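You operate a simulated robot arm through the tools that you are given. There is no shell and no other tool. Be economical: measure what you need, move in short steps, check, and stop when the job is done.

The job below is to be done with a simulated two-armed robot. You get a single attempt, and the scene is never put back.

TASK
Pick up the grey bobbin from the top of the low steel stand with one hand, pass it to the other hand and put it on the top of the green ledge. Set down upright: grey bobbin.
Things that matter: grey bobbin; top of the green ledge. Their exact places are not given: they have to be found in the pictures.

It is judged by the outcome, as a careful person would: the job done as asked, and still so three seconds after it is handed in. It fails if anything else is knocked over, pushed out of place, dropped, spilled or broken.

THE ROBOT
Two 7-joint arms with two-finger parallel grippers on one trunk, on a base that drives. Base frame: it is fixed to the floor where the robot stands at the start and does not move with it; the origin is under the middle of the robot, x ahead of it, y to its left, z up. Readings come in m, degrees, newtons and seconds.
The left shoulder is at the start at [0.06, 0.143, 0.826], the right one opposite. With the tool pointing down near the work surface each hand reaches from about 0.3 to 0.74 m from the robot's upright axis, wherever it stands, measured 20 degrees to its own side. Places, roughly: top of the green ledge [-2.4, -0.1, 1]. Payload 1.57 kg a hand.
The tool frame of a hand sits at the grasp point between the pads (the TCP): z along the fingers, y along the line on which they close. The tips reach 0.03 m beyond it. Largest opening 0.11 m; finger width 0.024, thickness 0.012; the body of the gripper, 0.048 by 0.112 m, starts 0.078 m behind the TCP.
Orientation is told as [roll, pitch, yaw] about the base's x, y, z axes, in that order, counted from this pose: with the fingers straight down and closing along the base's y, the tool's x points along the base's -x, its y along +y and its z along -z.

THE INTERFACE
- The arms move only by the tool drive_tool. It takes "left_rows", "right_rows" or both (then of equal length, played together; a hand with none holds still); each is a list of rows, each an object (a shift or turn left out is 0, a gripper value left out holds the last) with "translation": the shift along the tool's x, y, z in m, a list of three; "rot": the turn, a rotation vector about the tool's x, y, z in degrees, a list of three; "jaw": the closure, from 0 (fully open) to 1 (shut). In form: [{"translation": [dx, dy, dz], "rot": [rx, ry, rz], "jaw": jaw}, ...]. A call has 1 to 8 rows; each row shifts and turns the commanded pose from where the row before left it, along the tool's axes as they then stand. Rows are played at 5 a second. More than 0.05 m and 8.6 degrees between two rows, or a gripper value outside its range, and nothing of the call is played. A pose out of reach is approached as far as the arm can. The call stops where the force on the tool passes 40 N (or 10 N more than at its start, if that is more) or the arm is blocked; 0.2 s more then pass. Each finger travels about 0.045 m/s and halts on what it meets, pressing with about 42 N; the grip force reading is that of the motor and also rises with nothing between the fingers. The clock runs only during rows and for 0.2 s after the last one: add rows that do not move to give the fingers time. The reply holds the time, the measured pose of the TCP, the force on the tool along the base axes, the opening and the grip force, in the units named above and with some noise, with the torque about the TCP (base axes, N m) and any sound that the robot's microphone picked up, and new pictures: "show" is both (left out), scene, wrist or none (wrist: the cameras of the hands that moved).
- Cameras (640 x 400 px; columns grow to the right, rows downward): "scene" is now at [0.0408, -0.038, 1.4405]; the picture's right is [-0.48, -0.88, 0.00], its down [-0.64, 0.35, -0.68] and it looks along [0.60, -0.33, -0.73] (base axes); focal length 294 px, centre (320, 200). "left" rides on the left gripper at [0.07, -0.016, -0.141] in its tool frame; the picture's right is [0.23, 0.97, 0.00], its down [-0.86, 0.20, -0.48] and it looks along [-0.47, 0.11, 0.88] (tool axes); focal length 222 px, centre (320, 200). "right" rides on the right gripper at [0.07, 0.016, -0.141] in its tool frame; the picture's right is [-0.23, 0.97, 0.00], its down [-0.86, -0.20, -0.48] and it looks along [-0.47, -0.11, 0.88] (tool axes); focal length 222 px, centre (320, 200).
- slide_trunk(by): slides the trunk up (or, below 0, down) by that many m; the arms and the scene camera ride with it, the base frame stays. It gives what a move gives, with no picture.
- roll_base(legs): drives the robot by 1 to 6 legs, each [ahead, left, turn to the left] in m, m and degrees, along the robot's own axes; the way and the turn of a leg run together, so that a leg with both is an arc; at most 1.5 m and 180 degrees a leg. The arms and the cameras ride along, it lands a little off, and it stops where it bumps. It gives what a move gives, and a new picture of the scene camera.
- aim_head(pan, tilt): turns the head with the scene camera to pan (to the left, within 86 degrees either way) and tilt (down, from -29 to 69), counted from straight ahead of the robot. It gives what a move gives, and a new picture of the scene camera.
- measure_at(camera, pixels): for up to 12 pixels [column, row] of the newest picture of that camera ("zoom" is the newest enlarged one), the place [x, y, z] in the base frame of the surface seen there, good to about 0.002 m. No time passes.
- close_up(camera, box): a new picture of the part [left, top, right, bottom] of that camera's present view, enlarged. No time passes.
- close_job(): hands the job in; it is judged then, once.

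Work in short steps. Measure before you move; look again where a grasp or a placing could have gone wrong, and mend it. You have 80 turns and 260 pictures in all, those below and enlarged ones among them. Open the grippers and draw the arms clear of the work before you hand the job in, unless the task says otherwise; then end with one line.

The tools are called after "Call:" as name(argument=value, ...) on one line, values as JSON. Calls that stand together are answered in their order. drive_tool: Moves the arms, as the interface text tells. Its arguments: {"type":"object","properties":{"left_rows":{"type":"array","items":{"type":"object","properties":{"translation":{"type":"array","items":{"type":"number"}},"rot":{"type":"array","items":{"type":"number"}},"jaw":{"type":"number"}}}},"right_rows":{"type":"array","items":{"type":"object","properties":{"translation":{"type":"array","items":{"type":"number"}},"rot":{"type":"array","items":{"type":"number"}},"jaw":{"type":"number"}}}},"show":{"type":"string","enum":["both","scene","wrist","none"]}},"required":[]} The other tools are called the same way: slide_trunk (by) slides the trunk up or down; roll_base (legs) drives the base; aim_head (pan, tilt) turns the head that bears the scene camera; measure_at (camera, pixels) gives the place of the surface under pixels of a picture; close_up (camera, box) takes an enlarged picture of a part of a camera's view; close_job () hands the job in.

At the start:

```text
time: 0.0
left_position: [0.5201, -0.0026, 0.8574]
left_ee_rot: [0.1, 0.1, 0.0]
left_contact_force: [0.0, 0.3, 0.0]
left_ft_torque: [0.01, -0.02, -0.01]
left_opening: 0.1101
left_finger_force: 0.1
right_position: [0.4629, -0.4046, 0.9226]
right_ee_rot: [0.1, -0.1, 0.0]
right_contact_force: [1.1, -0.1, -0.5]
right_ft_torque: [-0.02, -0.02, -0.05]
right_opening: 0.1099
right_finger_force: 0.0
trunk travel left (down, up): [-0.425, 0.165]
robot x, y, heading: [0.0009, 0.0039, 0.0]
head pan, tilt: [-28.7, 47.1]
```

scene: 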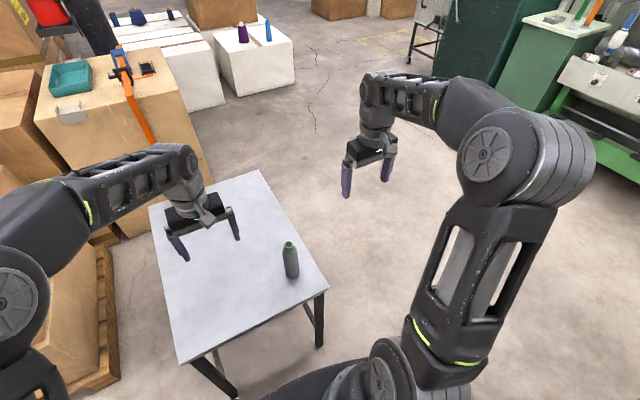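
right: 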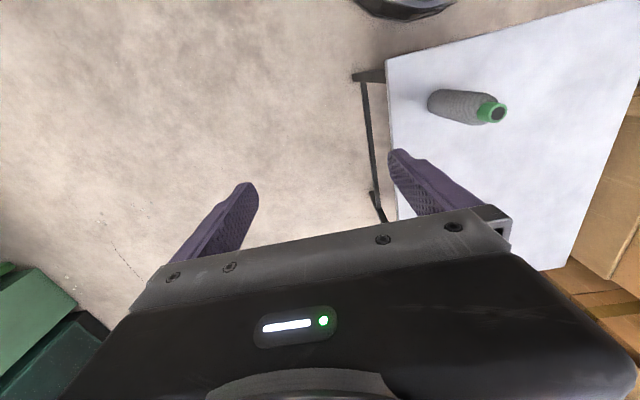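
left: 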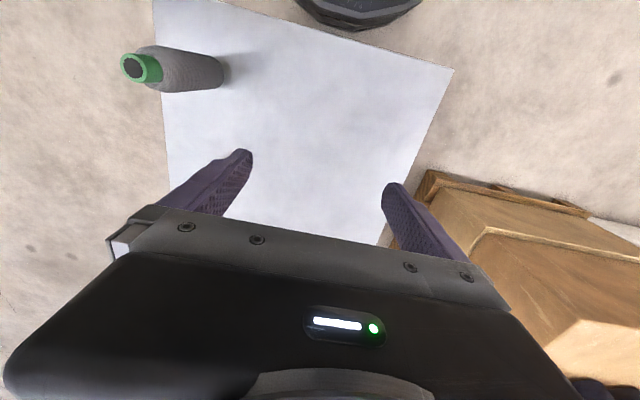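

The scene shows the grey bobbin with a green top near (290,260) on the stand. I measure it and the table.

Call:
measure_at(camera="scene", pixels=[[289, 244], [290, 258], [292, 275], [284, 262], [298, 260], [270, 285], [310, 300], [260, 175], [180, 350], [155, 210], [325, 288], [220, 260]])

Call:
close_up(camera="scene", box=[240, 220, 340, 300])

```text
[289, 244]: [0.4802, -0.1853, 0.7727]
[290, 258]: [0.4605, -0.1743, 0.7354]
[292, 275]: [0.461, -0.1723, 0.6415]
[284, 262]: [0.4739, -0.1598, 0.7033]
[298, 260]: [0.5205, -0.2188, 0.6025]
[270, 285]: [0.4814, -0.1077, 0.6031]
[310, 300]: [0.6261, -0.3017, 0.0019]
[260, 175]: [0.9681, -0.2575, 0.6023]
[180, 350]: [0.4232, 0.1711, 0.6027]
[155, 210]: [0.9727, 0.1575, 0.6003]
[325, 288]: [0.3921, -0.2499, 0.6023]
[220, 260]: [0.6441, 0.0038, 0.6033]
```

```text
5.00 times, centred on (290, 260) of scene
```

zoom: 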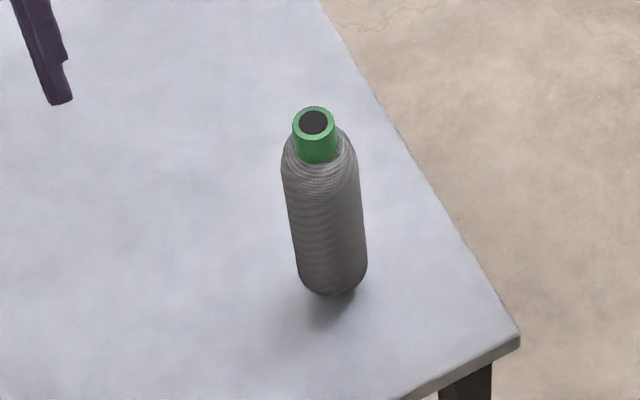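

I measure finer on the enlarged picture to get the axis, radius and height.

Call:
measure_at(camera="zoom", pixels=[[313, 108], [314, 138], [295, 125], [332, 125], [300, 150], [286, 170], [357, 170], [320, 200], [296, 230], [362, 230], [330, 288], [318, 155]])

```text
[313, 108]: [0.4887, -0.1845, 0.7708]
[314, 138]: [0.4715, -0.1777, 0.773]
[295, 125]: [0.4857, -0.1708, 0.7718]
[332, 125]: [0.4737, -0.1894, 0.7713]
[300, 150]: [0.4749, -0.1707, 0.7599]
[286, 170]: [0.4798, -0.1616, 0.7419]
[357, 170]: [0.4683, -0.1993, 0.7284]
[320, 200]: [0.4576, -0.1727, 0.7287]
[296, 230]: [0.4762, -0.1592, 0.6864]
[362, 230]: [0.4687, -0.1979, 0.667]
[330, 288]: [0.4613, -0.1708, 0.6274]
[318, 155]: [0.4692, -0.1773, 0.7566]
```

The bobbin's axis is about (0.479, -0.181), it stands from z 0.603 to 0.772 and its radius is about 0.023. I move the left hand aside and bring the right hand over it.

Call:
drive_tool(right_rows=[{"translation": [-0.003, 0.045, 0], "jaw": 0}, {"translation": [-0.003, 0.045, 0]}, {"translation": [-0.003, 0.045, 0]}, {"translation": [-0.003, 0.045, 0]}, {"translation": [-0.004, 0.0436, 0]}, {}], left_rows=[{"translation": [0, 0.045, 0]}, {"translation": [0, 0.045, 0]}, {"translation": [0, 0.045, 0]}, {"translation": [0, 0.045, 0]}, {}, {}])

```text
time: 1.4
left_position: [0.5199, 0.1763, 0.8571]
left_ee_rot: [0.1, 0.0, 0.0]
left_contact_force: [-0.4, 0.0, 0.2]
left_ft_torque: [-0.02, 0.0, -0.01]
left_opening: 0.1098
left_finger_force: 0.0
right_position: [0.4773, -0.181, 0.921]
right_ee_rot: [0.0, 0.1, 0.0]
right_contact_force: [-0.3, 1.1, 0.0]
right_ft_torque: [-0.02, -0.04, 0.0]
right_opening: 0.11
right_finger_force: 0.0
trunk travel left (down, up): [-0.425, 0.165]
robot x, y, heading: [-0.0023, 0.0016, 0.1]
head pan, tilt: [-28.7, 47.1]
```

scene: 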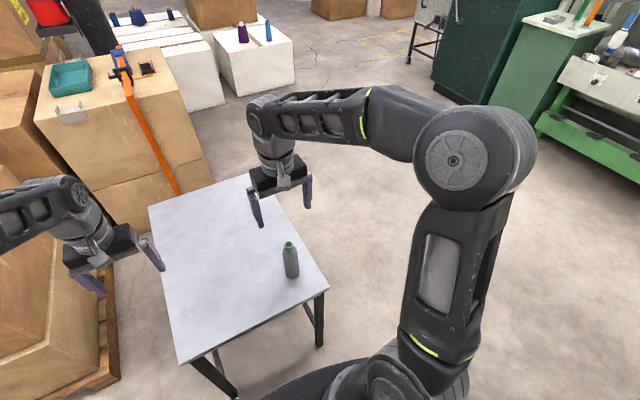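
right: 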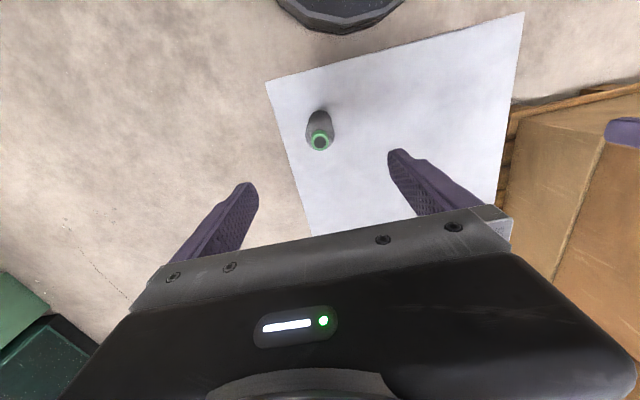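
left: 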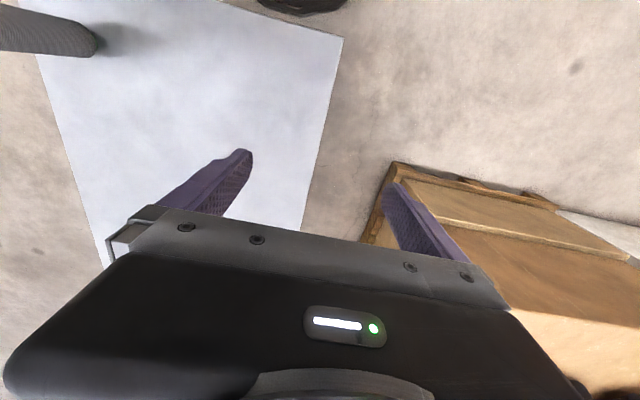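

The right hand is over the bobbin (it shows at about (320,138) in the right view). I check the position from this camera.

Call:
measure_at(camera="right", pixels=[[310, 141], [330, 141], [320, 133], [320, 149], [308, 125], [332, 122]])

```text
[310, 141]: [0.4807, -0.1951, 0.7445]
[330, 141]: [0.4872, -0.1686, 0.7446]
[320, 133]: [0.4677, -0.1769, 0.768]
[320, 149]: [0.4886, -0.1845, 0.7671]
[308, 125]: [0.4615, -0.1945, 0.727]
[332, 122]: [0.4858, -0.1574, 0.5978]
```

Centre is about (0.479, -0.181), as measured before. I go down to z 0.73.

Call:
drive_tool(right_rows=[{"translation": [-0.002, 0, 0.04]}, {"translation": [0, 0, 0.04]}, {"translation": [0, 0, 0.04]}, {"translation": [0, 0, 0.035]}, {"translation": [0, 0, 0.02]}, {"translation": [0, 0, 0.016]}, {}])

```text
time: 3.0
left_position: [0.5195, 0.1767, 0.8567]
left_ee_rot: [0.0, 0.0, 0.0]
left_contact_force: [0.3, -0.5, -0.3]
left_ft_torque: [-0.01, -0.01, -0.02]
left_opening: 0.1097
left_finger_force: 0.1
right_position: [0.4797, -0.1803, 0.7309]
right_ee_rot: [0.1, 0.0, 0.0]
right_contact_force: [0.3, 1.5, -0.4]
right_ft_torque: [0.02, -0.01, -0.04]
right_opening: 0.1099
right_finger_force: 0.2
trunk travel left (down, up): [-0.425, 0.165]
robot x, y, heading: [0.0018, 0.0038, 0.2]
head pan, tilt: [-28.7, 47.1]
```

scene: 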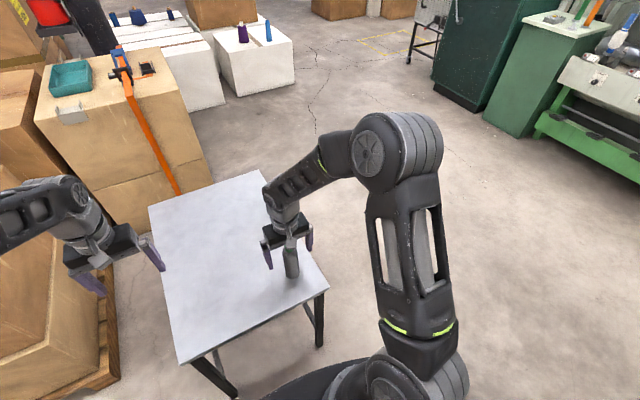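
right: 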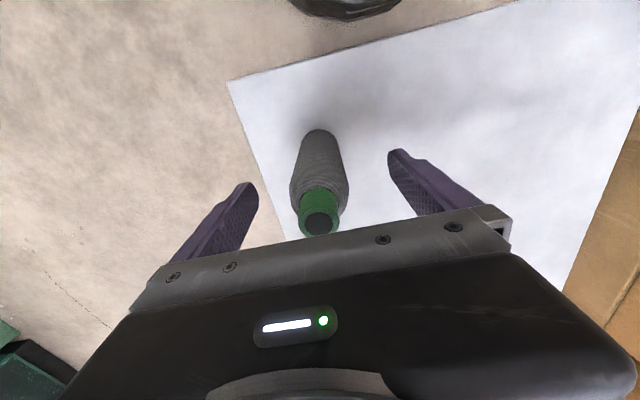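

The fingers straddle the bobbin with it centred between them. I close the right gripper.

Call:
drive_tool(right_rows=[{"jaw": 1}, {"jaw": 1}, {}, {}, {}, {}, {}, {}], show="wrist")

```text
time: 4.8
left_position: [0.52, 0.1763, 0.8569]
left_ee_rot: [0.0, -0.1, 0.0]
left_contact_force: [-0.5, 0.5, -1.1]
left_ft_torque: [0.0, 0.03, -0.02]
left_opening: 0.11
left_finger_force: 0.0
right_position: [0.482, -0.1822, 0.7311]
right_ee_rot: [0.0, 0.1, 0.0]
right_contact_force: [0.2, -1.3, 0.4]
right_ft_torque: [-0.09, -0.04, 0.0]
right_opening: 0.043
right_finger_force: 41.9
trunk travel left (down, up): [-0.425, 0.165]
robot x, y, heading: [-0.0005, 0.0001, -0.0]
head pan, tilt: [-28.7, 47.1]
```

right: 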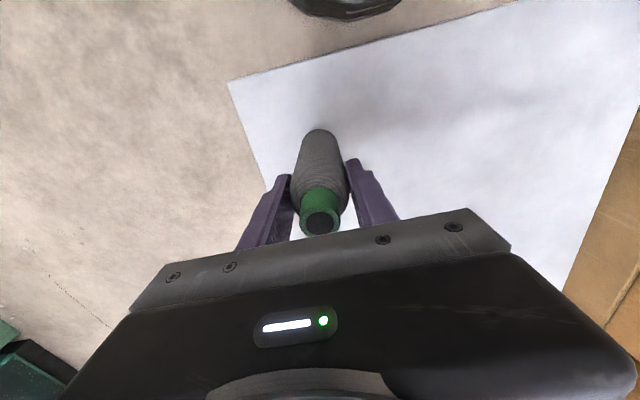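

The grip holds at 0.043 m opening. I lift it straight up.

Call:
drive_tool(right_rows=[{"translation": [0, 0, -0.02]}, {"translation": [0, 0, -0.04]}, {"translation": [0, 0, -0.04]}, {"translation": [0, 0, -0.04]}, {"translation": [0, 0, -0.04]}, {"translation": [0, 0, -0.04]}, {"translation": [0, 0, -0.03]}, {}])

```text
time: 6.6
left_position: [0.5194, 0.1757, 0.8583]
left_ee_rot: [0.1, 0.0, 0.1]
left_contact_force: [-0.2, 0.2, 0.2]
left_ft_torque: [0.01, -0.01, -0.02]
left_opening: 0.1102
left_finger_force: 0.0
right_position: [0.4803, -0.1792, 0.9811]
right_ee_rot: [0.0, 0.0, 0.1]
right_contact_force: [0.3, 0.0, -0.3]
right_ft_torque: [-0.02, -0.03, 0.01]
right_opening: 0.0429
right_finger_force: 42.1
trunk travel left (down, up): [-0.425, 0.165]
robot x, y, heading: [0.002, -0.0002, -0.2]
head pan, tilt: [-28.7, 47.1]
```

scene: 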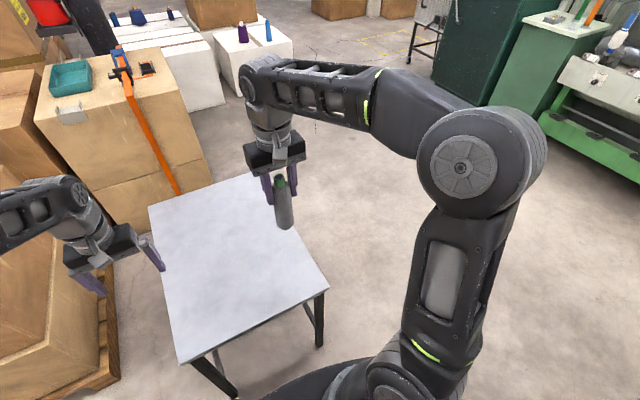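
right: 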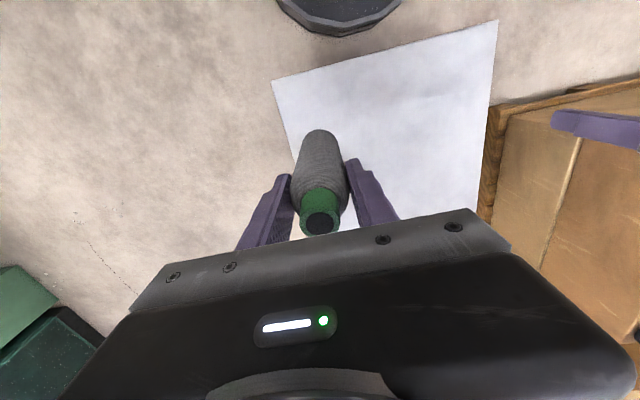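

The bobbin is held clear. Before turning round, I look to both sides for room.

Call:
aim_head(pan=-86, tilt=25)

Call:
aim_head(pan=86, tilt=25)

```text
time: 7.9
left_position: [0.519, 0.176, 0.8563]
left_ee_rot: [0.1, -0.1, 0.0]
left_contact_force: [0.9, 0.0, -0.8]
left_ft_torque: [0.02, 0.0, -0.01]
left_opening: 0.1101
left_finger_force: 0.0
right_position: [0.4804, -0.1813, 0.9815]
right_ee_rot: [0.0, 0.0, 0.0]
right_contact_force: [-0.6, -0.2, -0.9]
right_ft_torque: [0.01, -0.03, 0.02]
right_opening: 0.0426
right_finger_force: 42.1
trunk travel left (down, up): [-0.425, 0.165]
robot x, y, heading: [-0.0014, 0.0004, 0.2]
head pan, tilt: [-85.9, 25.0]
```

scene: 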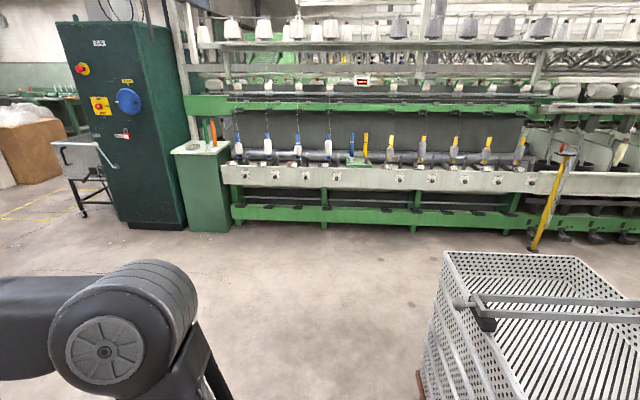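

```text
time: 10.5
left_position: [0.5205, 0.1772, 0.8564]
left_ee_rot: [0.0, 0.0, 0.0]
left_contact_force: [-0.6, -0.5, -0.2]
left_ft_torque: [0.01, 0.0, -0.05]
left_opening: 0.1101
left_finger_force: 0.0
right_position: [0.4804, -0.1791, 0.9812]
right_ee_rot: [0.0, 0.1, 0.1]
right_contact_force: [0.0, 0.2, -1.4]
right_ft_torque: [0.0, 0.02, -0.02]
right_opening: 0.0431
right_finger_force: 42.0
trunk travel left (down, up): [-0.425, 0.165]
robot x, y, heading: [-0.0031, 0.0033, 0.1]
head pan, tilt: [85.9, 25.0]
```

scene: 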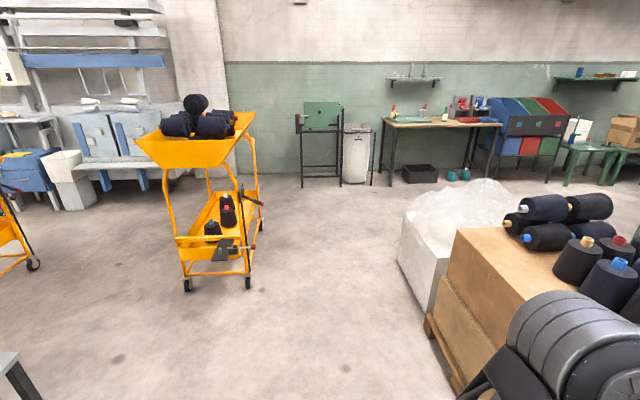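

To the left a box with black spools sits close; to the right is a white mesh bin. I measure the near obstacles here.

Call:
measure_at(camera="scene", pixels=[[500, 270], [445, 250], [430, 320], [575, 275], [605, 285], [170, 250], [250, 280], [455, 380], [15, 380], [620, 240], [545, 235]])

Call:
aim_head(pan=-86, tilt=40)

```text
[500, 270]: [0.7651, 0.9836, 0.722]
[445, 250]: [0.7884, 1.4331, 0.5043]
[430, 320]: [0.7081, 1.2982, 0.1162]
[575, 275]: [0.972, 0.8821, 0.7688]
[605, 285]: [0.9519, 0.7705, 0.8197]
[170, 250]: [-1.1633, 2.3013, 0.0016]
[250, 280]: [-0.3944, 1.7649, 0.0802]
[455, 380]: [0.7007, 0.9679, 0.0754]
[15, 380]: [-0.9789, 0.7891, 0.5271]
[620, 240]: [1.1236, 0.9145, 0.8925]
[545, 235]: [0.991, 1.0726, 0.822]
```

```text
time: 13.1
left_position: [0.5206, 0.1765, 0.8571]
left_ee_rot: [0.1, 0.0, 0.0]
left_contact_force: [0.2, -0.7, 0.3]
left_ft_torque: [0.04, -0.01, 0.02]
left_opening: 0.11
left_finger_force: 0.0
right_position: [0.4794, -0.1795, 0.9824]
right_ee_rot: [0.1, 0.0, -0.1]
right_contact_force: [0.0, 0.5, -1.8]
right_ft_torque: [0.0, 0.0, -0.04]
right_opening: 0.0427
right_finger_force: 41.9
trunk travel left (down, up): [-0.425, 0.165]
robot x, y, heading: [-0.002, -0.0049, -0.1]
head pan, tilt: [-85.9, 40.0]
```

scene: 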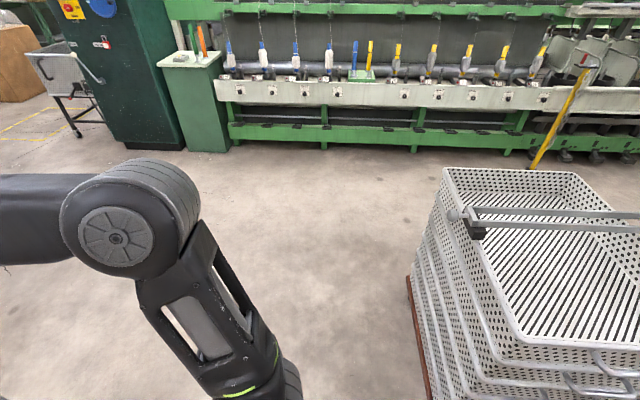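

Call:
measure_at(camera="scene", pixels=[[446, 170], [515, 350], [412, 280], [425, 380], [460, 215], [595, 180], [580, 350], [320, 330], [600, 375]])

```text
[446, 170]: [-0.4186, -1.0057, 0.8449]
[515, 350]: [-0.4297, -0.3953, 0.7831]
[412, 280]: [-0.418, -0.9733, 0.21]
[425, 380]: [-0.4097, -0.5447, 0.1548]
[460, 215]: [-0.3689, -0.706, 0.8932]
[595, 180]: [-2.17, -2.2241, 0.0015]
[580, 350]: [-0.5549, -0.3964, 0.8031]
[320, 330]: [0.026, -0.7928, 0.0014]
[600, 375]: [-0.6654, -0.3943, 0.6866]
```

The bin's near corner is at (-0.42, -0.39), about 0.9 high. I look straight down in front to see the base against the stand before turning.

Call:
aim_head(pan=0, tilt=69)

```text
time: 14.7
left_position: [0.5208, 0.1763, 0.8571]
left_ee_rot: [0.0, 0.0, 0.0]
left_contact_force: [-0.5, -0.2, 0.1]
left_ft_torque: [-0.04, 0.01, 0.01]
left_opening: 0.1096
left_finger_force: 0.0
right_position: [0.4809, -0.1803, 0.9817]
right_ee_rot: [0.0, 0.0, -0.1]
right_contact_force: [0.0, -0.4, -1.6]
right_ft_torque: [-0.04, -0.02, 0.01]
right_opening: 0.0429
right_finger_force: 42.3
trunk travel left (down, up): [-0.425, 0.165]
robot x, y, heading: [0.0006, -0.0009, 0.0]
head pan, tilt: [0.0, 68.8]
```

scene: 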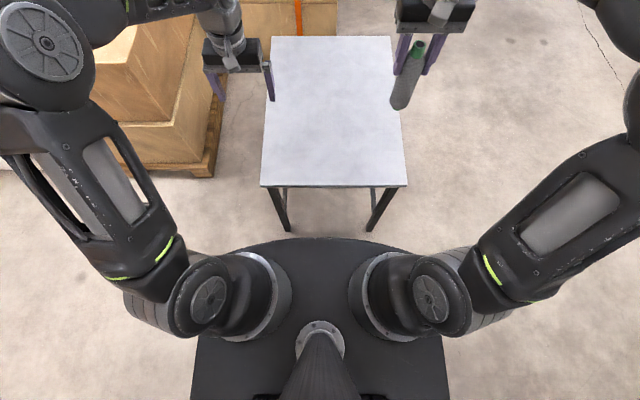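

Call:
measure_at(camera="scene", pixels=[[315, 245], [230, 390], [420, 390], [282, 215], [372, 215], [45, 45], [85, 100], [630, 170], [620, 60], [130, 270], [520, 290], [200, 165]])

```text
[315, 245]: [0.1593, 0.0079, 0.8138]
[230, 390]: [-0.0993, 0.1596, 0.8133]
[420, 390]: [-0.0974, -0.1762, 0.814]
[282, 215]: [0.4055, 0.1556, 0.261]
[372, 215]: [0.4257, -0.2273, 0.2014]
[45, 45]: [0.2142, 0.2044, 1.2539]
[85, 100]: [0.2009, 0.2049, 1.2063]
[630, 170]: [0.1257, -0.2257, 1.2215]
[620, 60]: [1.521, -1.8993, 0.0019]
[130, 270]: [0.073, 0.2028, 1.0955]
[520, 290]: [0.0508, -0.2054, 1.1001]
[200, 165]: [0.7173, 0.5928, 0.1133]
```

The elbows ride high at 1.25 m and the trunk is small, so turning in place is safe. I turn 90° to the left and look.

Call:
roll_base(legs=[[0, 0, 90]])

Call:
aim_head(pan=70, tilt=25)

```text
time: 18.9
left_position: [-0.1791, 0.5194, 0.8571]
left_ee_rot: [0.0, 0.0, 90.3]
left_contact_force: [-0.3, 0.3, 0.2]
left_ft_torque: [-0.02, -0.01, 0.0]
left_opening: 0.1101
left_finger_force: 0.0
right_position: [0.1773, 0.4804, 0.9825]
right_ee_rot: [0.0, 0.0, 90.3]
right_contact_force: [0.3, 0.1, -1.5]
right_ft_torque: [0.0, 0.0, 0.01]
right_opening: 0.0427
right_finger_force: 42.0
trunk travel left (down, up): [-0.425, 0.165]
robot x, y, heading: [-0.0009, -0.0026, 90.4]
head pan, tilt: [0.0, 68.8]
```

scene: 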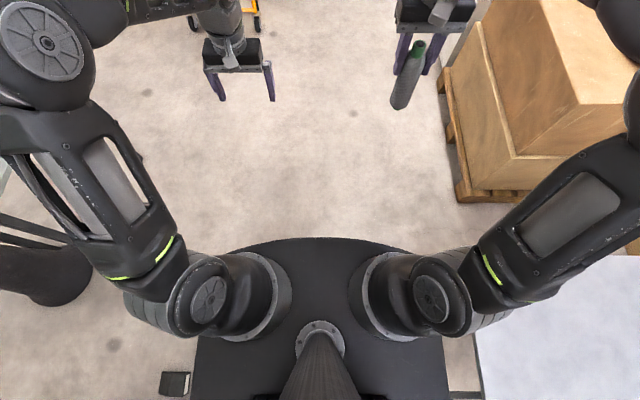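

```text
time: 20.3
left_position: [-0.1794, 0.5187, 0.8578]
left_ee_rot: [0.0, -0.1, 90.3]
left_contact_force: [0.1, -0.6, 0.2]
left_ft_torque: [-0.01, 0.0, 0.02]
left_opening: 0.1103
left_finger_force: 0.1
right_position: [0.1783, 0.4815, 0.9809]
right_ee_rot: [0.0, 0.0, 90.5]
right_contact_force: [-0.5, 0.2, -2.0]
right_ft_torque: [0.0, -0.03, 0.0]
right_opening: 0.043
right_finger_force: 42.0
trunk travel left (down, up): [-0.425, 0.165]
robot x, y, heading: [0.002, -0.003, 90.5]
head pan, tilt: [70.0, 25.0]
```

scene: 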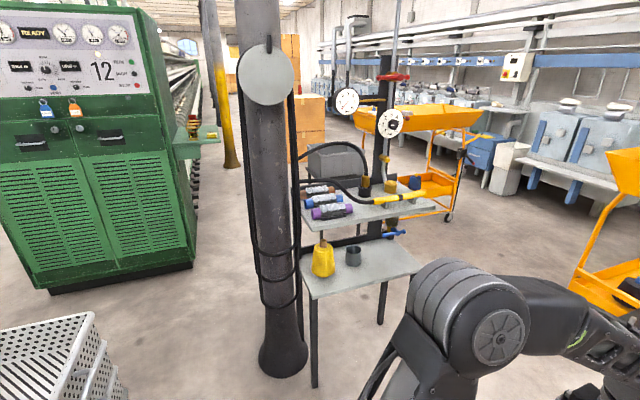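

Behind stand a green machine with a small green ledge on its side at about (200,135), plus a pillar and a shelf. I zoom on the ledge and measure.

Call:
close_up(camera="scene", box=[130, 80, 258, 160])

Call:
measure_at(camera="scene", pixels=[[195, 136], [215, 133], [180, 140], [210, 127], [285, 365], [265, 370], [315, 380], [400, 270], [190, 260], [95, 315], [150, 250], [430, 205]])

```text
5.00 times, centred on (194, 120) of scene
```

zoom: 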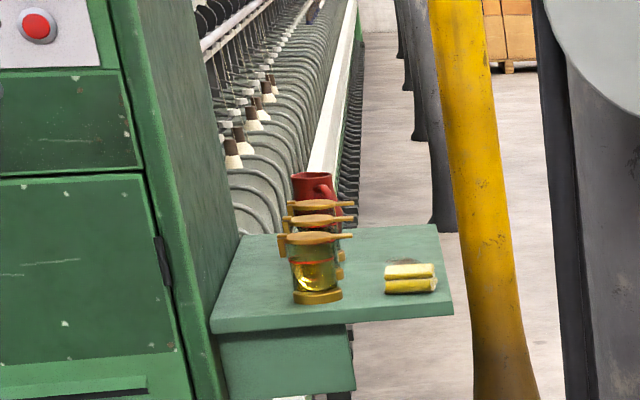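

```text
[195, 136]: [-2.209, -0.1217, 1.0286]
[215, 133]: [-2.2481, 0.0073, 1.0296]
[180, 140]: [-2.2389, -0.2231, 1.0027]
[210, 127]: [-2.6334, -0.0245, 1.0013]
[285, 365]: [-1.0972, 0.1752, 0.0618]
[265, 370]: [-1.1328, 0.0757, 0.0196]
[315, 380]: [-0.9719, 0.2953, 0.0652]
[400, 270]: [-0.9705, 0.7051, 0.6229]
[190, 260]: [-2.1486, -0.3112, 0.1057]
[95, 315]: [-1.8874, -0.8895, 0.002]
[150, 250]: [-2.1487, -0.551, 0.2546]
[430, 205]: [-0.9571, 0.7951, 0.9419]
```

Call:
measure_at(camera="zoom", pixels=[[215, 328], [450, 312], [436, 228], [245, 238], [250, 290], [365, 300], [355, 260], [410, 240], [318, 298], [410, 292], [390, 262], [340, 215]])

```text
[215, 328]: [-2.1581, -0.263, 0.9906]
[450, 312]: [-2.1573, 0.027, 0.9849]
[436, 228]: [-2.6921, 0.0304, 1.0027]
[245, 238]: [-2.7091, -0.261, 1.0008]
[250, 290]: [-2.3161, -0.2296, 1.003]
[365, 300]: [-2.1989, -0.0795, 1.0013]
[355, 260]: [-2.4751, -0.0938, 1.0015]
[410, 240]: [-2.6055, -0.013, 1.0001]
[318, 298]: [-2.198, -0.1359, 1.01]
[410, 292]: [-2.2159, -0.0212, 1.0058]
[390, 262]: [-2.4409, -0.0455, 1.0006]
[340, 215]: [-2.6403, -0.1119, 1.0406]
```

The ledge top is at z 1.00, x -2.70 to -2.16, y -0.26 to 0.03, with jars, a mug and a sponge on it. I turn to face it and look at the route past the pillar and the bin.

Call:
roll_base(legs=[[0, 0, 90]])

Call:
aim_head(pan=0, tilt=35)

```text
time: 24.6
left_position: [-0.5173, -0.1852, 0.8572]
left_ee_rot: [-0.1, 0.1, -179.1]
left_contact_force: [-0.1, -0.8, -0.3]
left_ft_torque: [0.03, -0.02, 0.0]
left_opening: 0.1098
left_finger_force: 0.0
right_position: [-0.4839, 0.1724, 0.9817]
right_ee_rot: [0.0, 0.0, -179.1]
right_contact_force: [0.0, -1.4, -0.9]
right_ft_torque: [-0.01, -0.02, 0.01]
right_opening: 0.0428
right_finger_force: 42.3
trunk travel left (down, up): [-0.425, 0.165]
robot x, y, heading: [0.0017, 0.0029, -179.0]
head pan, tilt: [70.0, 25.0]
```

scene: 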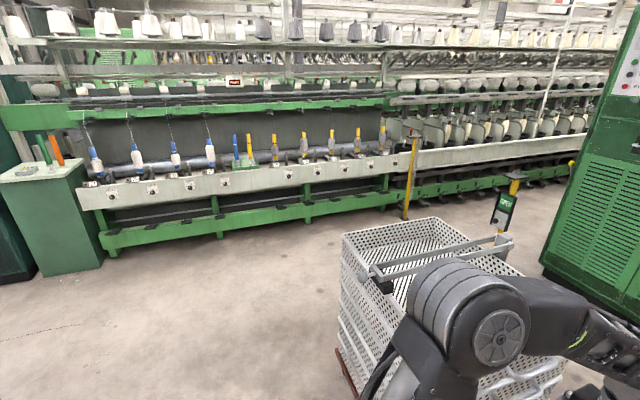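

```text
time: 26.0
left_position: [-0.5171, -0.1849, 0.8568]
left_ee_rot: [0.0, 0.0, -179.0]
left_contact_force: [0.9, 0.1, -0.4]
left_ft_torque: [0.0, 0.01, -0.01]
left_opening: 0.1098
left_finger_force: 0.1
right_position: [-0.4827, 0.1719, 0.9817]
right_ee_rot: [0.0, 0.0, -179.2]
right_contact_force: [-0.6, -0.1, -1.7]
right_ft_torque: [-0.01, -0.02, 0.01]
right_opening: 0.0427
right_finger_force: 42.0
trunk travel left (down, up): [-0.425, 0.165]
robot x, y, heading: [-0.0004, 0.0003, -178.8]
head pan, tilt: [0.0, 35.0]
```

scene: 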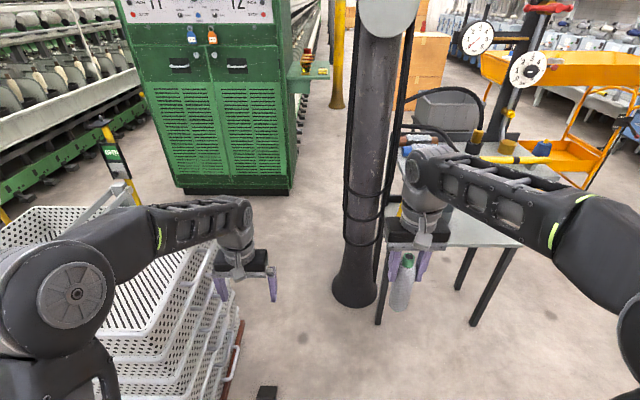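

Call:
measure_at(camera="scene", pixels=[[235, 360], [242, 325], [210, 250], [190, 255], [228, 240], [335, 290], [355, 300], [378, 322], [440, 240], [515, 245], [335, 105], [291, 190]])

Call:
aim_head(pan=0, tilt=62)

```text
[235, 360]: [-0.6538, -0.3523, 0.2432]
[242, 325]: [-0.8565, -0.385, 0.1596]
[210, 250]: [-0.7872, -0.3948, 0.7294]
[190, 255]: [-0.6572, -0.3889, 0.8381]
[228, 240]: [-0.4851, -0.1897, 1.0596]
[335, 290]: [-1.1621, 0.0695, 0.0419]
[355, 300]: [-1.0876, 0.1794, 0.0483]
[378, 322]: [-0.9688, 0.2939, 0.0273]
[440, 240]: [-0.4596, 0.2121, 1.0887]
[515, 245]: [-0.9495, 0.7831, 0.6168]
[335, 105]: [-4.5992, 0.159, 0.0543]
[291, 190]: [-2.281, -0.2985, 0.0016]
```

```text
time: 26.9
left_position: [-0.5167, -0.1844, 0.8563]
left_ee_rot: [0.0, 0.0, -179.1]
left_contact_force: [0.1, -0.7, -0.7]
left_ft_torque: [0.0, 0.04, -0.02]
left_opening: 0.1098
left_finger_force: 0.0
right_position: [-0.483, 0.1726, 0.9815]
right_ee_rot: [0.0, 0.1, -179.1]
right_contact_force: [0.1, 0.8, -1.4]
right_ft_torque: [-0.02, 0.0, 0.02]
right_opening: 0.0428
right_finger_force: 42.5
trunk travel left (down, up): [-0.425, 0.165]
robot x, y, heading: [-0.0007, 0.0006, -179.0]
head pan, tilt: [0.0, 62.0]
```

scene: 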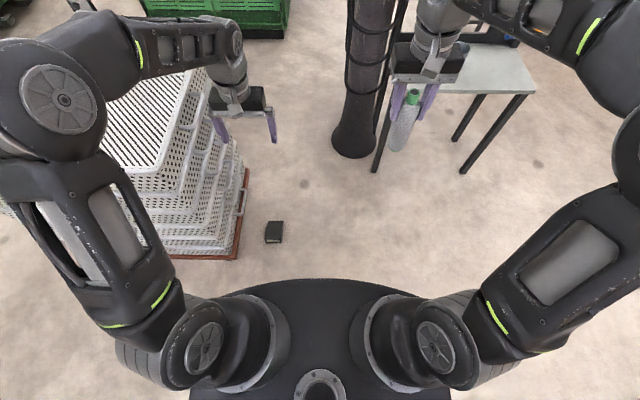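

A small black thing lies on the floor near (273,232), and the bin and pillar leave a narrow gap. I measure these and then look toward the other side of the stand.

Call:
measure_at(camera="scene", pixels=[[265, 232], [283, 232], [274, 222], [248, 172], [236, 255], [350, 150], [376, 170], [465, 170], [330, 145], [455, 138]])

Call:
aim_head(pan=-50, tilt=30)

```text
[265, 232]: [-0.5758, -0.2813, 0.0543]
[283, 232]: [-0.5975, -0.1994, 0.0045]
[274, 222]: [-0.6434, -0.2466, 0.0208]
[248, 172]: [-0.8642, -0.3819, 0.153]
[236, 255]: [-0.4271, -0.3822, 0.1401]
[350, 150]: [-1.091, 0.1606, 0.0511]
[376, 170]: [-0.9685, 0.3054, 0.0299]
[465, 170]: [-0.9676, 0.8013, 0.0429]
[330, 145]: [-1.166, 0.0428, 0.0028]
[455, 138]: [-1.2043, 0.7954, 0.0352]
```

```text
time: 28.1
left_position: [-0.5169, -0.1846, 0.8578]
left_ee_rot: [-0.1, 0.1, -179.1]
left_contact_force: [-0.5, 0.5, 0.0]
left_ft_torque: [-0.02, -0.01, 0.04]
left_opening: 0.1101
left_finger_force: 0.1
right_position: [-0.4824, 0.1723, 0.9817]
right_ee_rot: [-0.1, 0.0, -179.2]
right_contact_force: [0.5, 0.2, -1.5]
right_ft_torque: [0.0, 0.02, 0.0]
right_opening: 0.0424
right_finger_force: 41.9
trunk travel left (down, up): [-0.425, 0.165]
robot x, y, heading: [-0.0026, 0.0028, -178.9]
head pan, tilt: [-50.0, 30.0]
```

scene: 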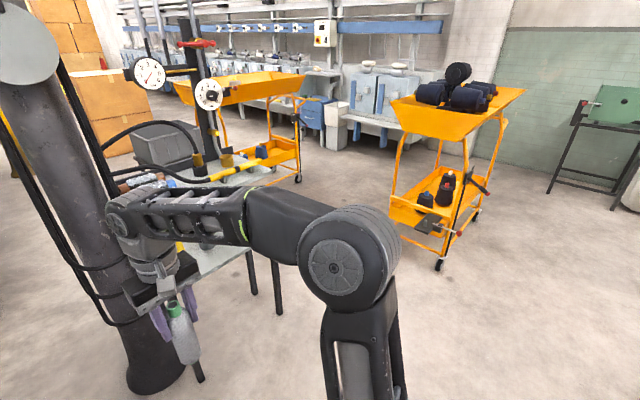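

Call:
measure_at(camera="scene", pixels=[[438, 265], [392, 228], [475, 218], [298, 178], [278, 313], [255, 290], [270, 205], [100, 160], [395, 105], [305, 95], [240, 170], [150, 155]])

```text
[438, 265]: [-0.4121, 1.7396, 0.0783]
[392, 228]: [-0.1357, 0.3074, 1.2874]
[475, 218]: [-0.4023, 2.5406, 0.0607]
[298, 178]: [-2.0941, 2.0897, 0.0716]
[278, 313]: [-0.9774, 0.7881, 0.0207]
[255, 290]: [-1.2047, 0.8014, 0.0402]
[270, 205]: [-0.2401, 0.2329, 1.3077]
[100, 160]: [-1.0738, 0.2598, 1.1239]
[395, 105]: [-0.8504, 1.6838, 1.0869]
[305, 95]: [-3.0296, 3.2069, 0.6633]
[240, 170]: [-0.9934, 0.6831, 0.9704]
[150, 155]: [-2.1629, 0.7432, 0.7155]
```

I zoom on the region behind the stand (second orange cart, grey box).

Call:
close_up(camera="scene", box=[60, 50, 380, 250])

Call:
measure_at(camera="scene", pixels=[[175, 90], [230, 100], [300, 85], [190, 140], [140, 140], [200, 165], [330, 210], [290, 165], [150, 178], [270, 150]])

Call:
aim_head(pan=45, tilt=30)

```text
2.00 times, centred on (220, 150) of scene
```

zoom: 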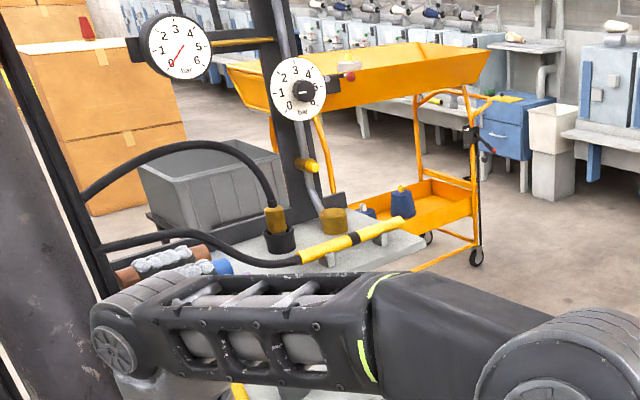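

```text
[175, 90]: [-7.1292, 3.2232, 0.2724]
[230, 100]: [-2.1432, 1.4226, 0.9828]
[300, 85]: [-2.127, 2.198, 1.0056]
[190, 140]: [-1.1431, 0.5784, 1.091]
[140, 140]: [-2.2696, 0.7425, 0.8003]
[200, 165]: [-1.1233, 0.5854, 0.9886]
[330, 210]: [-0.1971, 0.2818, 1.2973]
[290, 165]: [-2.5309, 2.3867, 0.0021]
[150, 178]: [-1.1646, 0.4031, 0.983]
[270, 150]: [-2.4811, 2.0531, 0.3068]
```

```text
time: 29.8
left_position: [-0.5161, -0.185, 0.8559]
left_ee_rot: [0.0, 0.0, -179.1]
left_contact_force: [-0.6, 0.1, 0.0]
left_ft_torque: [0.0, 0.01, 0.0]
left_opening: 0.11
left_finger_force: 0.1
right_position: [-0.4833, 0.1732, 0.9814]
right_ee_rot: [0.1, 0.0, -179.2]
right_contact_force: [1.0, 0.3, -1.9]
right_ft_torque: [0.03, -0.01, -0.01]
right_opening: 0.0427
right_finger_force: 41.9
trunk travel left (down, up): [-0.425, 0.165]
robot x, y, heading: [-0.0005, -0.0003, -178.9]
head pan, tilt: [45.0, 30.0]
```

scene: 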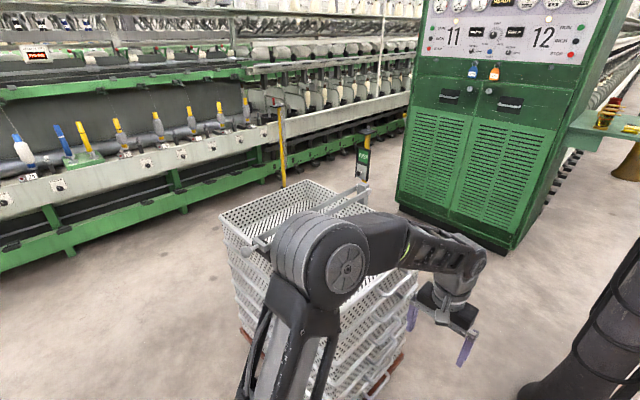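

Call:
measure_at(camera="scene", pixels=[[284, 184], [361, 180], [225, 225], [310, 190], [370, 205], [70, 255], [180, 210], [245, 330], [500, 250], [415, 275], [400, 205], [375, 190]])

Call:
close_up(camera="scene", box=[200, 100, 440, 250])

```text
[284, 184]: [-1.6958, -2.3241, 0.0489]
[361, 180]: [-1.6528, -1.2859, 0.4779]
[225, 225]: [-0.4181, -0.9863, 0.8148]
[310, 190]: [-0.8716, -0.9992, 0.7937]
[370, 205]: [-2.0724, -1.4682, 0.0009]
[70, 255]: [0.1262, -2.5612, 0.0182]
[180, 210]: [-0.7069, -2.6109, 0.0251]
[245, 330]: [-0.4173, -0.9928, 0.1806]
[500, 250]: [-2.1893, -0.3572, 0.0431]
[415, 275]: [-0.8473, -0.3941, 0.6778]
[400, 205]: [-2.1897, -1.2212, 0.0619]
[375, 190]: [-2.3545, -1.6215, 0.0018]
```

```text
2.67 times, centred on (320, 175) of scene
```

zoom: 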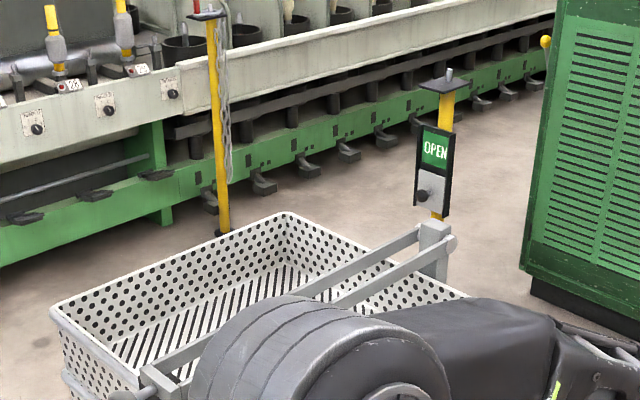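

The map is clear enough: between bin and pillar is too narrow, but the way round the north side of the stand (y about 1.2, between stand at y 0.8 and orange cart at y 1.7) is free. I first slide sideways to y about 1.0, where there is room for the hand-over.

Call:
roll_base(legs=[[0, -1.0, 0]])

Call:
aim_head(pan=0, tilt=45)

```text
time: 34.9
left_position: [-0.5326, 0.8067, 0.8557]
left_ee_rot: [0.0, 0.0, -179.2]
left_contact_force: [-0.2, 0.4, -0.2]
left_ft_torque: [-0.05, 0.0, 0.01]
left_opening: 0.1101
left_finger_force: 0.0
right_position: [-0.4979, 1.1648, 0.983]
right_ee_rot: [0.0, 0.0, -179.2]
right_contact_force: [0.2, 0.2, -1.7]
right_ft_torque: [-0.02, -0.03, 0.02]
right_opening: 0.0426
right_finger_force: 42.2
trunk travel left (down, up): [-0.425, 0.165]
robot x, y, heading: [-0.0156, 0.989, -178.9]
head pan, tilt: [45.0, 30.0]
```

scene: 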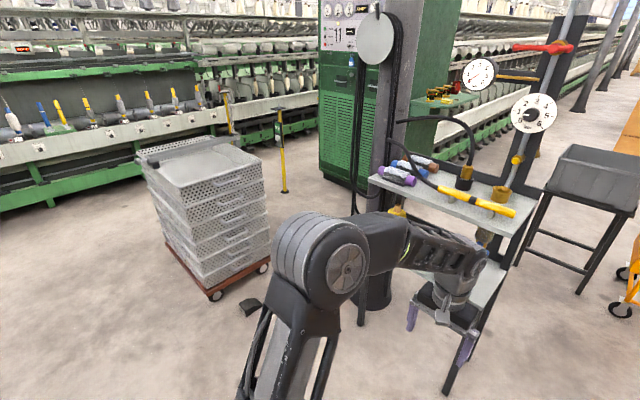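

```text
time: 36.0
left_position: [-0.5332, 0.806, 0.8583]
left_ee_rot: [0.1, 0.0, -179.1]
left_contact_force: [-0.6, 0.6, -0.7]
left_ft_torque: [-0.01, 0.01, -0.02]
left_opening: 0.1098
left_finger_force: 0.1
right_position: [-0.499, 1.1634, 0.9827]
right_ee_rot: [0.0, -0.1, -179.2]
right_contact_force: [0.0, -0.1, -0.4]
right_ft_torque: [0.01, -0.01, -0.02]
right_opening: 0.0428
right_finger_force: 42.3
trunk travel left (down, up): [-0.425, 0.165]
robot x, y, heading: [-0.0143, 0.9884, -179.1]
head pan, tilt: [0.0, 45.0]
```

scene: 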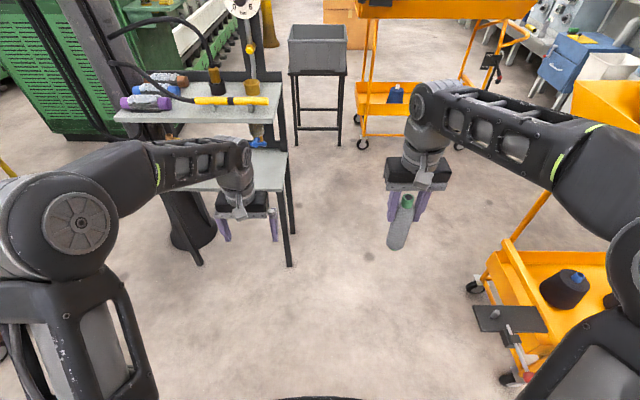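

Room here is good. I orient the left hand: yaw 50° to the right, then pitch so the fingers point forward, 35° below horizontal, while opening.

Call:
drive_tool(left_rows=[{"rot": [0, 0, 8.4], "jaw": 0}, {"rot": [0, 0, 8.4]}, {"rot": [0, 0, 8.4]}, {"rot": [0, 0, 8.4]}, {"rot": [0, 0, 8.4]}, {"rot": [0, 0, 8]}], show="none")

Call:
drive_tool(left_rows=[{"rot": [0, -8, 0]}, {"rot": [0, -8, 0]}, {"rot": [0, -8, 0]}, {"rot": [0, -8, 0]}, {"rot": [0, -8, 0]}, {"rot": [0, -8, 0]}, {"rot": [0, -7, 0]}, {}])

```text
time: 37.4
left_position: [-0.5327, 0.8063, 0.8567]
left_ee_rot: [0.0, 0.0, 130.7]
left_contact_force: [0.1, -0.1, 0.9]
left_ft_torque: [-0.01, 0.01, -0.01]
left_opening: 0.1099
left_finger_force: 0.2
right_position: [-0.4975, 1.1629, 0.983]
right_ee_rot: [0.0, 0.0, -179.1]
right_contact_force: [0.4, -0.2, -0.9]
right_ft_torque: [0.02, -0.03, 0.0]
right_opening: 0.0428
right_finger_force: 42.1
trunk travel left (down, up): [-0.425, 0.165]
robot x, y, heading: [-0.0132, 0.9867, -179.2]
head pan, tilt: [0.0, 45.0]
```

```text
time: 39.2
left_position: [-0.5326, 0.8061, 0.8569]
left_ee_rot: [0.0, -55.0, 131.1]
left_contact_force: [-0.2, 0.2, 0.4]
left_ft_torque: [-0.04, 0.01, 0.02]
left_opening: 0.1105
left_finger_force: 0.1
right_position: [-0.4989, 1.1629, 0.9828]
right_ee_rot: [0.1, 0.1, -179.1]
right_contact_force: [0.5, 0.2, -0.6]
right_ft_torque: [0.03, 0.0, 0.01]
right_opening: 0.0426
right_finger_force: 42.0
trunk travel left (down, up): [-0.425, 0.165]
robot x, y, heading: [-0.0169, 0.9937, -178.9]
head pan, tilt: [0.0, 45.0]
```

scene: 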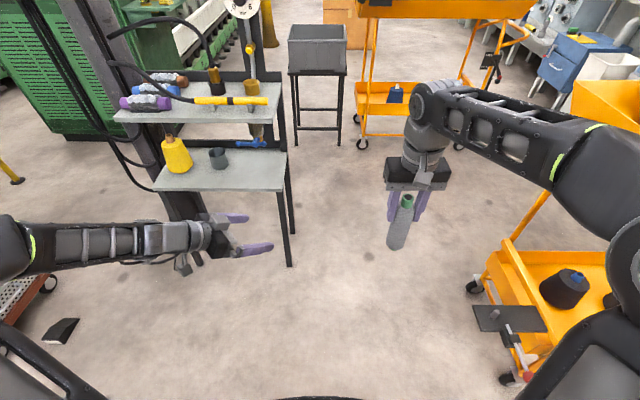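
left: 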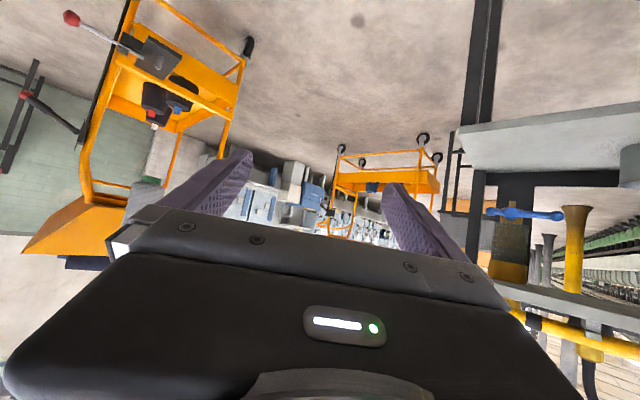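

The left hand is oriented well. I bring the bobbin 0.12 m toward the middle with the right hand, and the left hand to a point 0.13 m short of it at the lower half's height.

Call:
drive_tool(left_rows=[{"translation": [-0.0104, -0.0367, -0.0012]}, {"translation": [-0.0104, -0.0367, -0.0012]}, {"translation": [-0.0104, -0.0367, -0.0012]}, {"translation": [-0.0104, -0.0367, -0.0012]}, {"translation": [-0.0104, -0.0367, -0.0012]}, {}, {}], right_rows=[{"translation": [0, 0.024, 0]}, {"translation": [0, 0.024, 0]}, {"translation": [0, 0.024, 0]}, {"translation": [0, 0.024, 0]}, {"translation": [0, 0.024, 0]}, {}, {}])

```text
time: 40.8
left_position: [-0.4468, 0.944, 0.9136]
left_ee_rot: [-0.1, -54.8, 131.0]
left_contact_force: [-0.1, 0.0, 0.4]
left_ft_torque: [0.01, -0.01, 0.03]
left_opening: 0.11
left_finger_force: 0.1
left hand out of reach, approached as far as the arm can: row 4, 5
right_position: [-0.4964, 1.0427, 0.981]
right_ee_rot: [-0.1, 0.0, -179.1]
right_contact_force: [0.1, -0.3, -1.6]
right_ft_torque: [0.01, -0.02, -0.01]
right_opening: 0.0428
right_finger_force: 42.2
trunk travel left (down, up): [-0.425, 0.165]
robot x, y, heading: [-0.0148, 0.9897, -179.2]
head pan, tilt: [0.0, 45.0]
```

scene: 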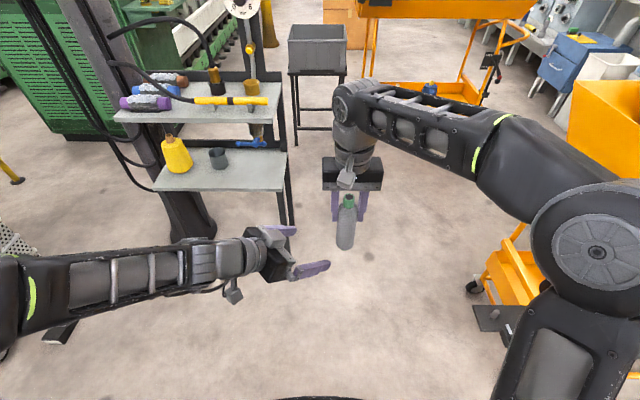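
right: 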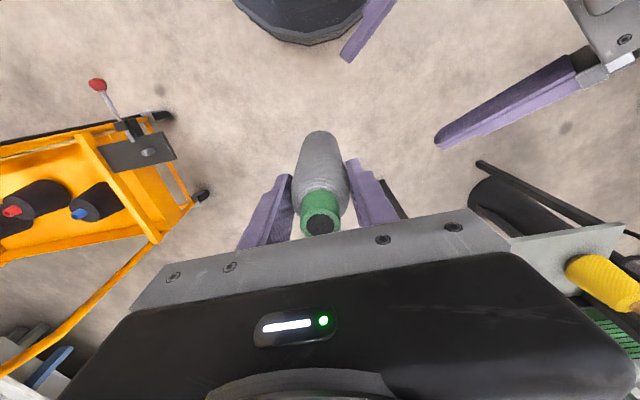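
left: 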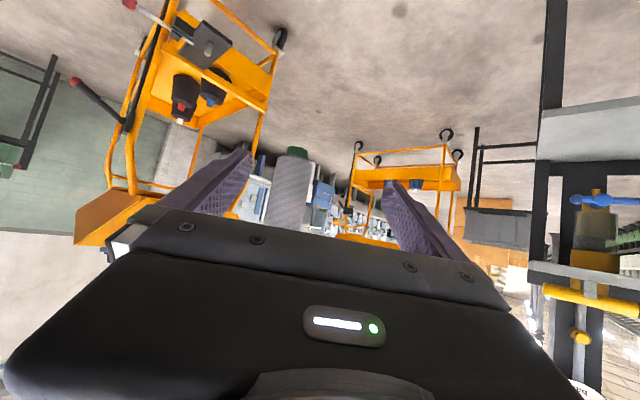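

The left hand hit its near limit at (-0.447, 0.944). I instead move the bobbin 0.08 m further ahead, then re-read both poses.

Call:
drive_tool(right_rows=[{"translation": [-0.04, 0, 0]}, {"translation": [-0.04, 0, 0]}, {}, {}], left_rows=[{"translation": [0, 0.0, 0.005]}, {"translation": [0, 0, 0.005]}, {}, {}])

```text
time: 41.8
left_position: [-0.4525, 0.9501, 0.9082]
left_ee_rot: [0.0, -55.0, 130.9]
left_contact_force: [-0.1, -0.3, -0.3]
left_ft_torque: [-0.03, -0.01, 0.03]
left_opening: 0.11
left_finger_force: 0.2
right_position: [-0.5471, 1.0412, 0.9827]
right_ee_rot: [0.0, 0.0, -179.0]
right_contact_force: [-0.8, -0.3, -2.4]
right_ft_torque: [-0.02, 0.02, -0.01]
right_opening: 0.0427
right_finger_force: 41.8
right hand out of reach, approached as far as the arm can: row 2
trunk travel left (down, up): [-0.425, 0.165]
robot x, y, heading: [-0.0169, 0.9917, -179.3]
head pan, tilt: [0.0, 45.0]
```

scene: 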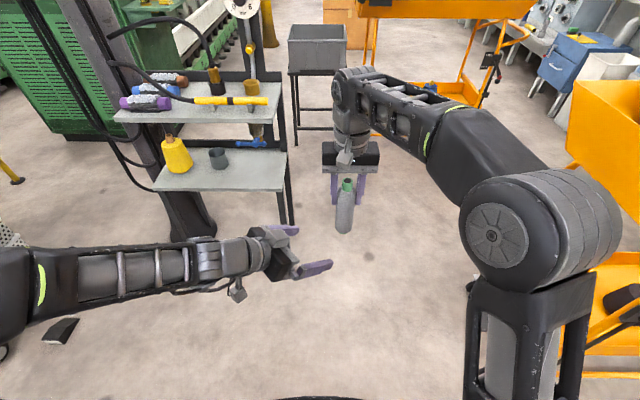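
right: 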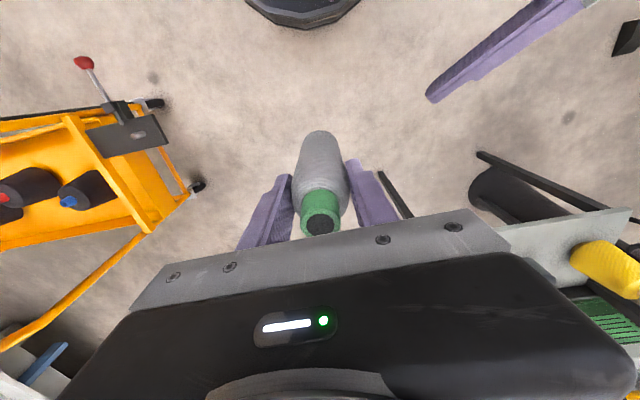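
left: 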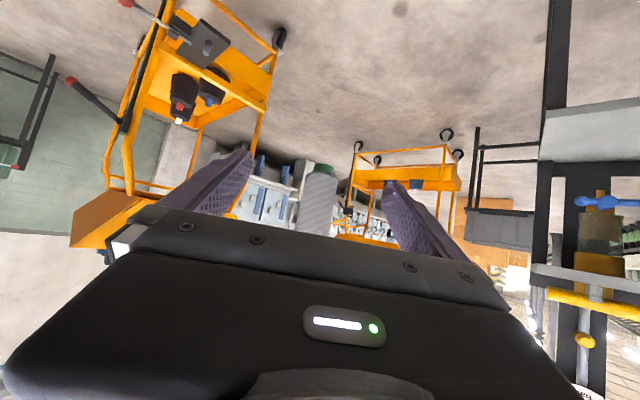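

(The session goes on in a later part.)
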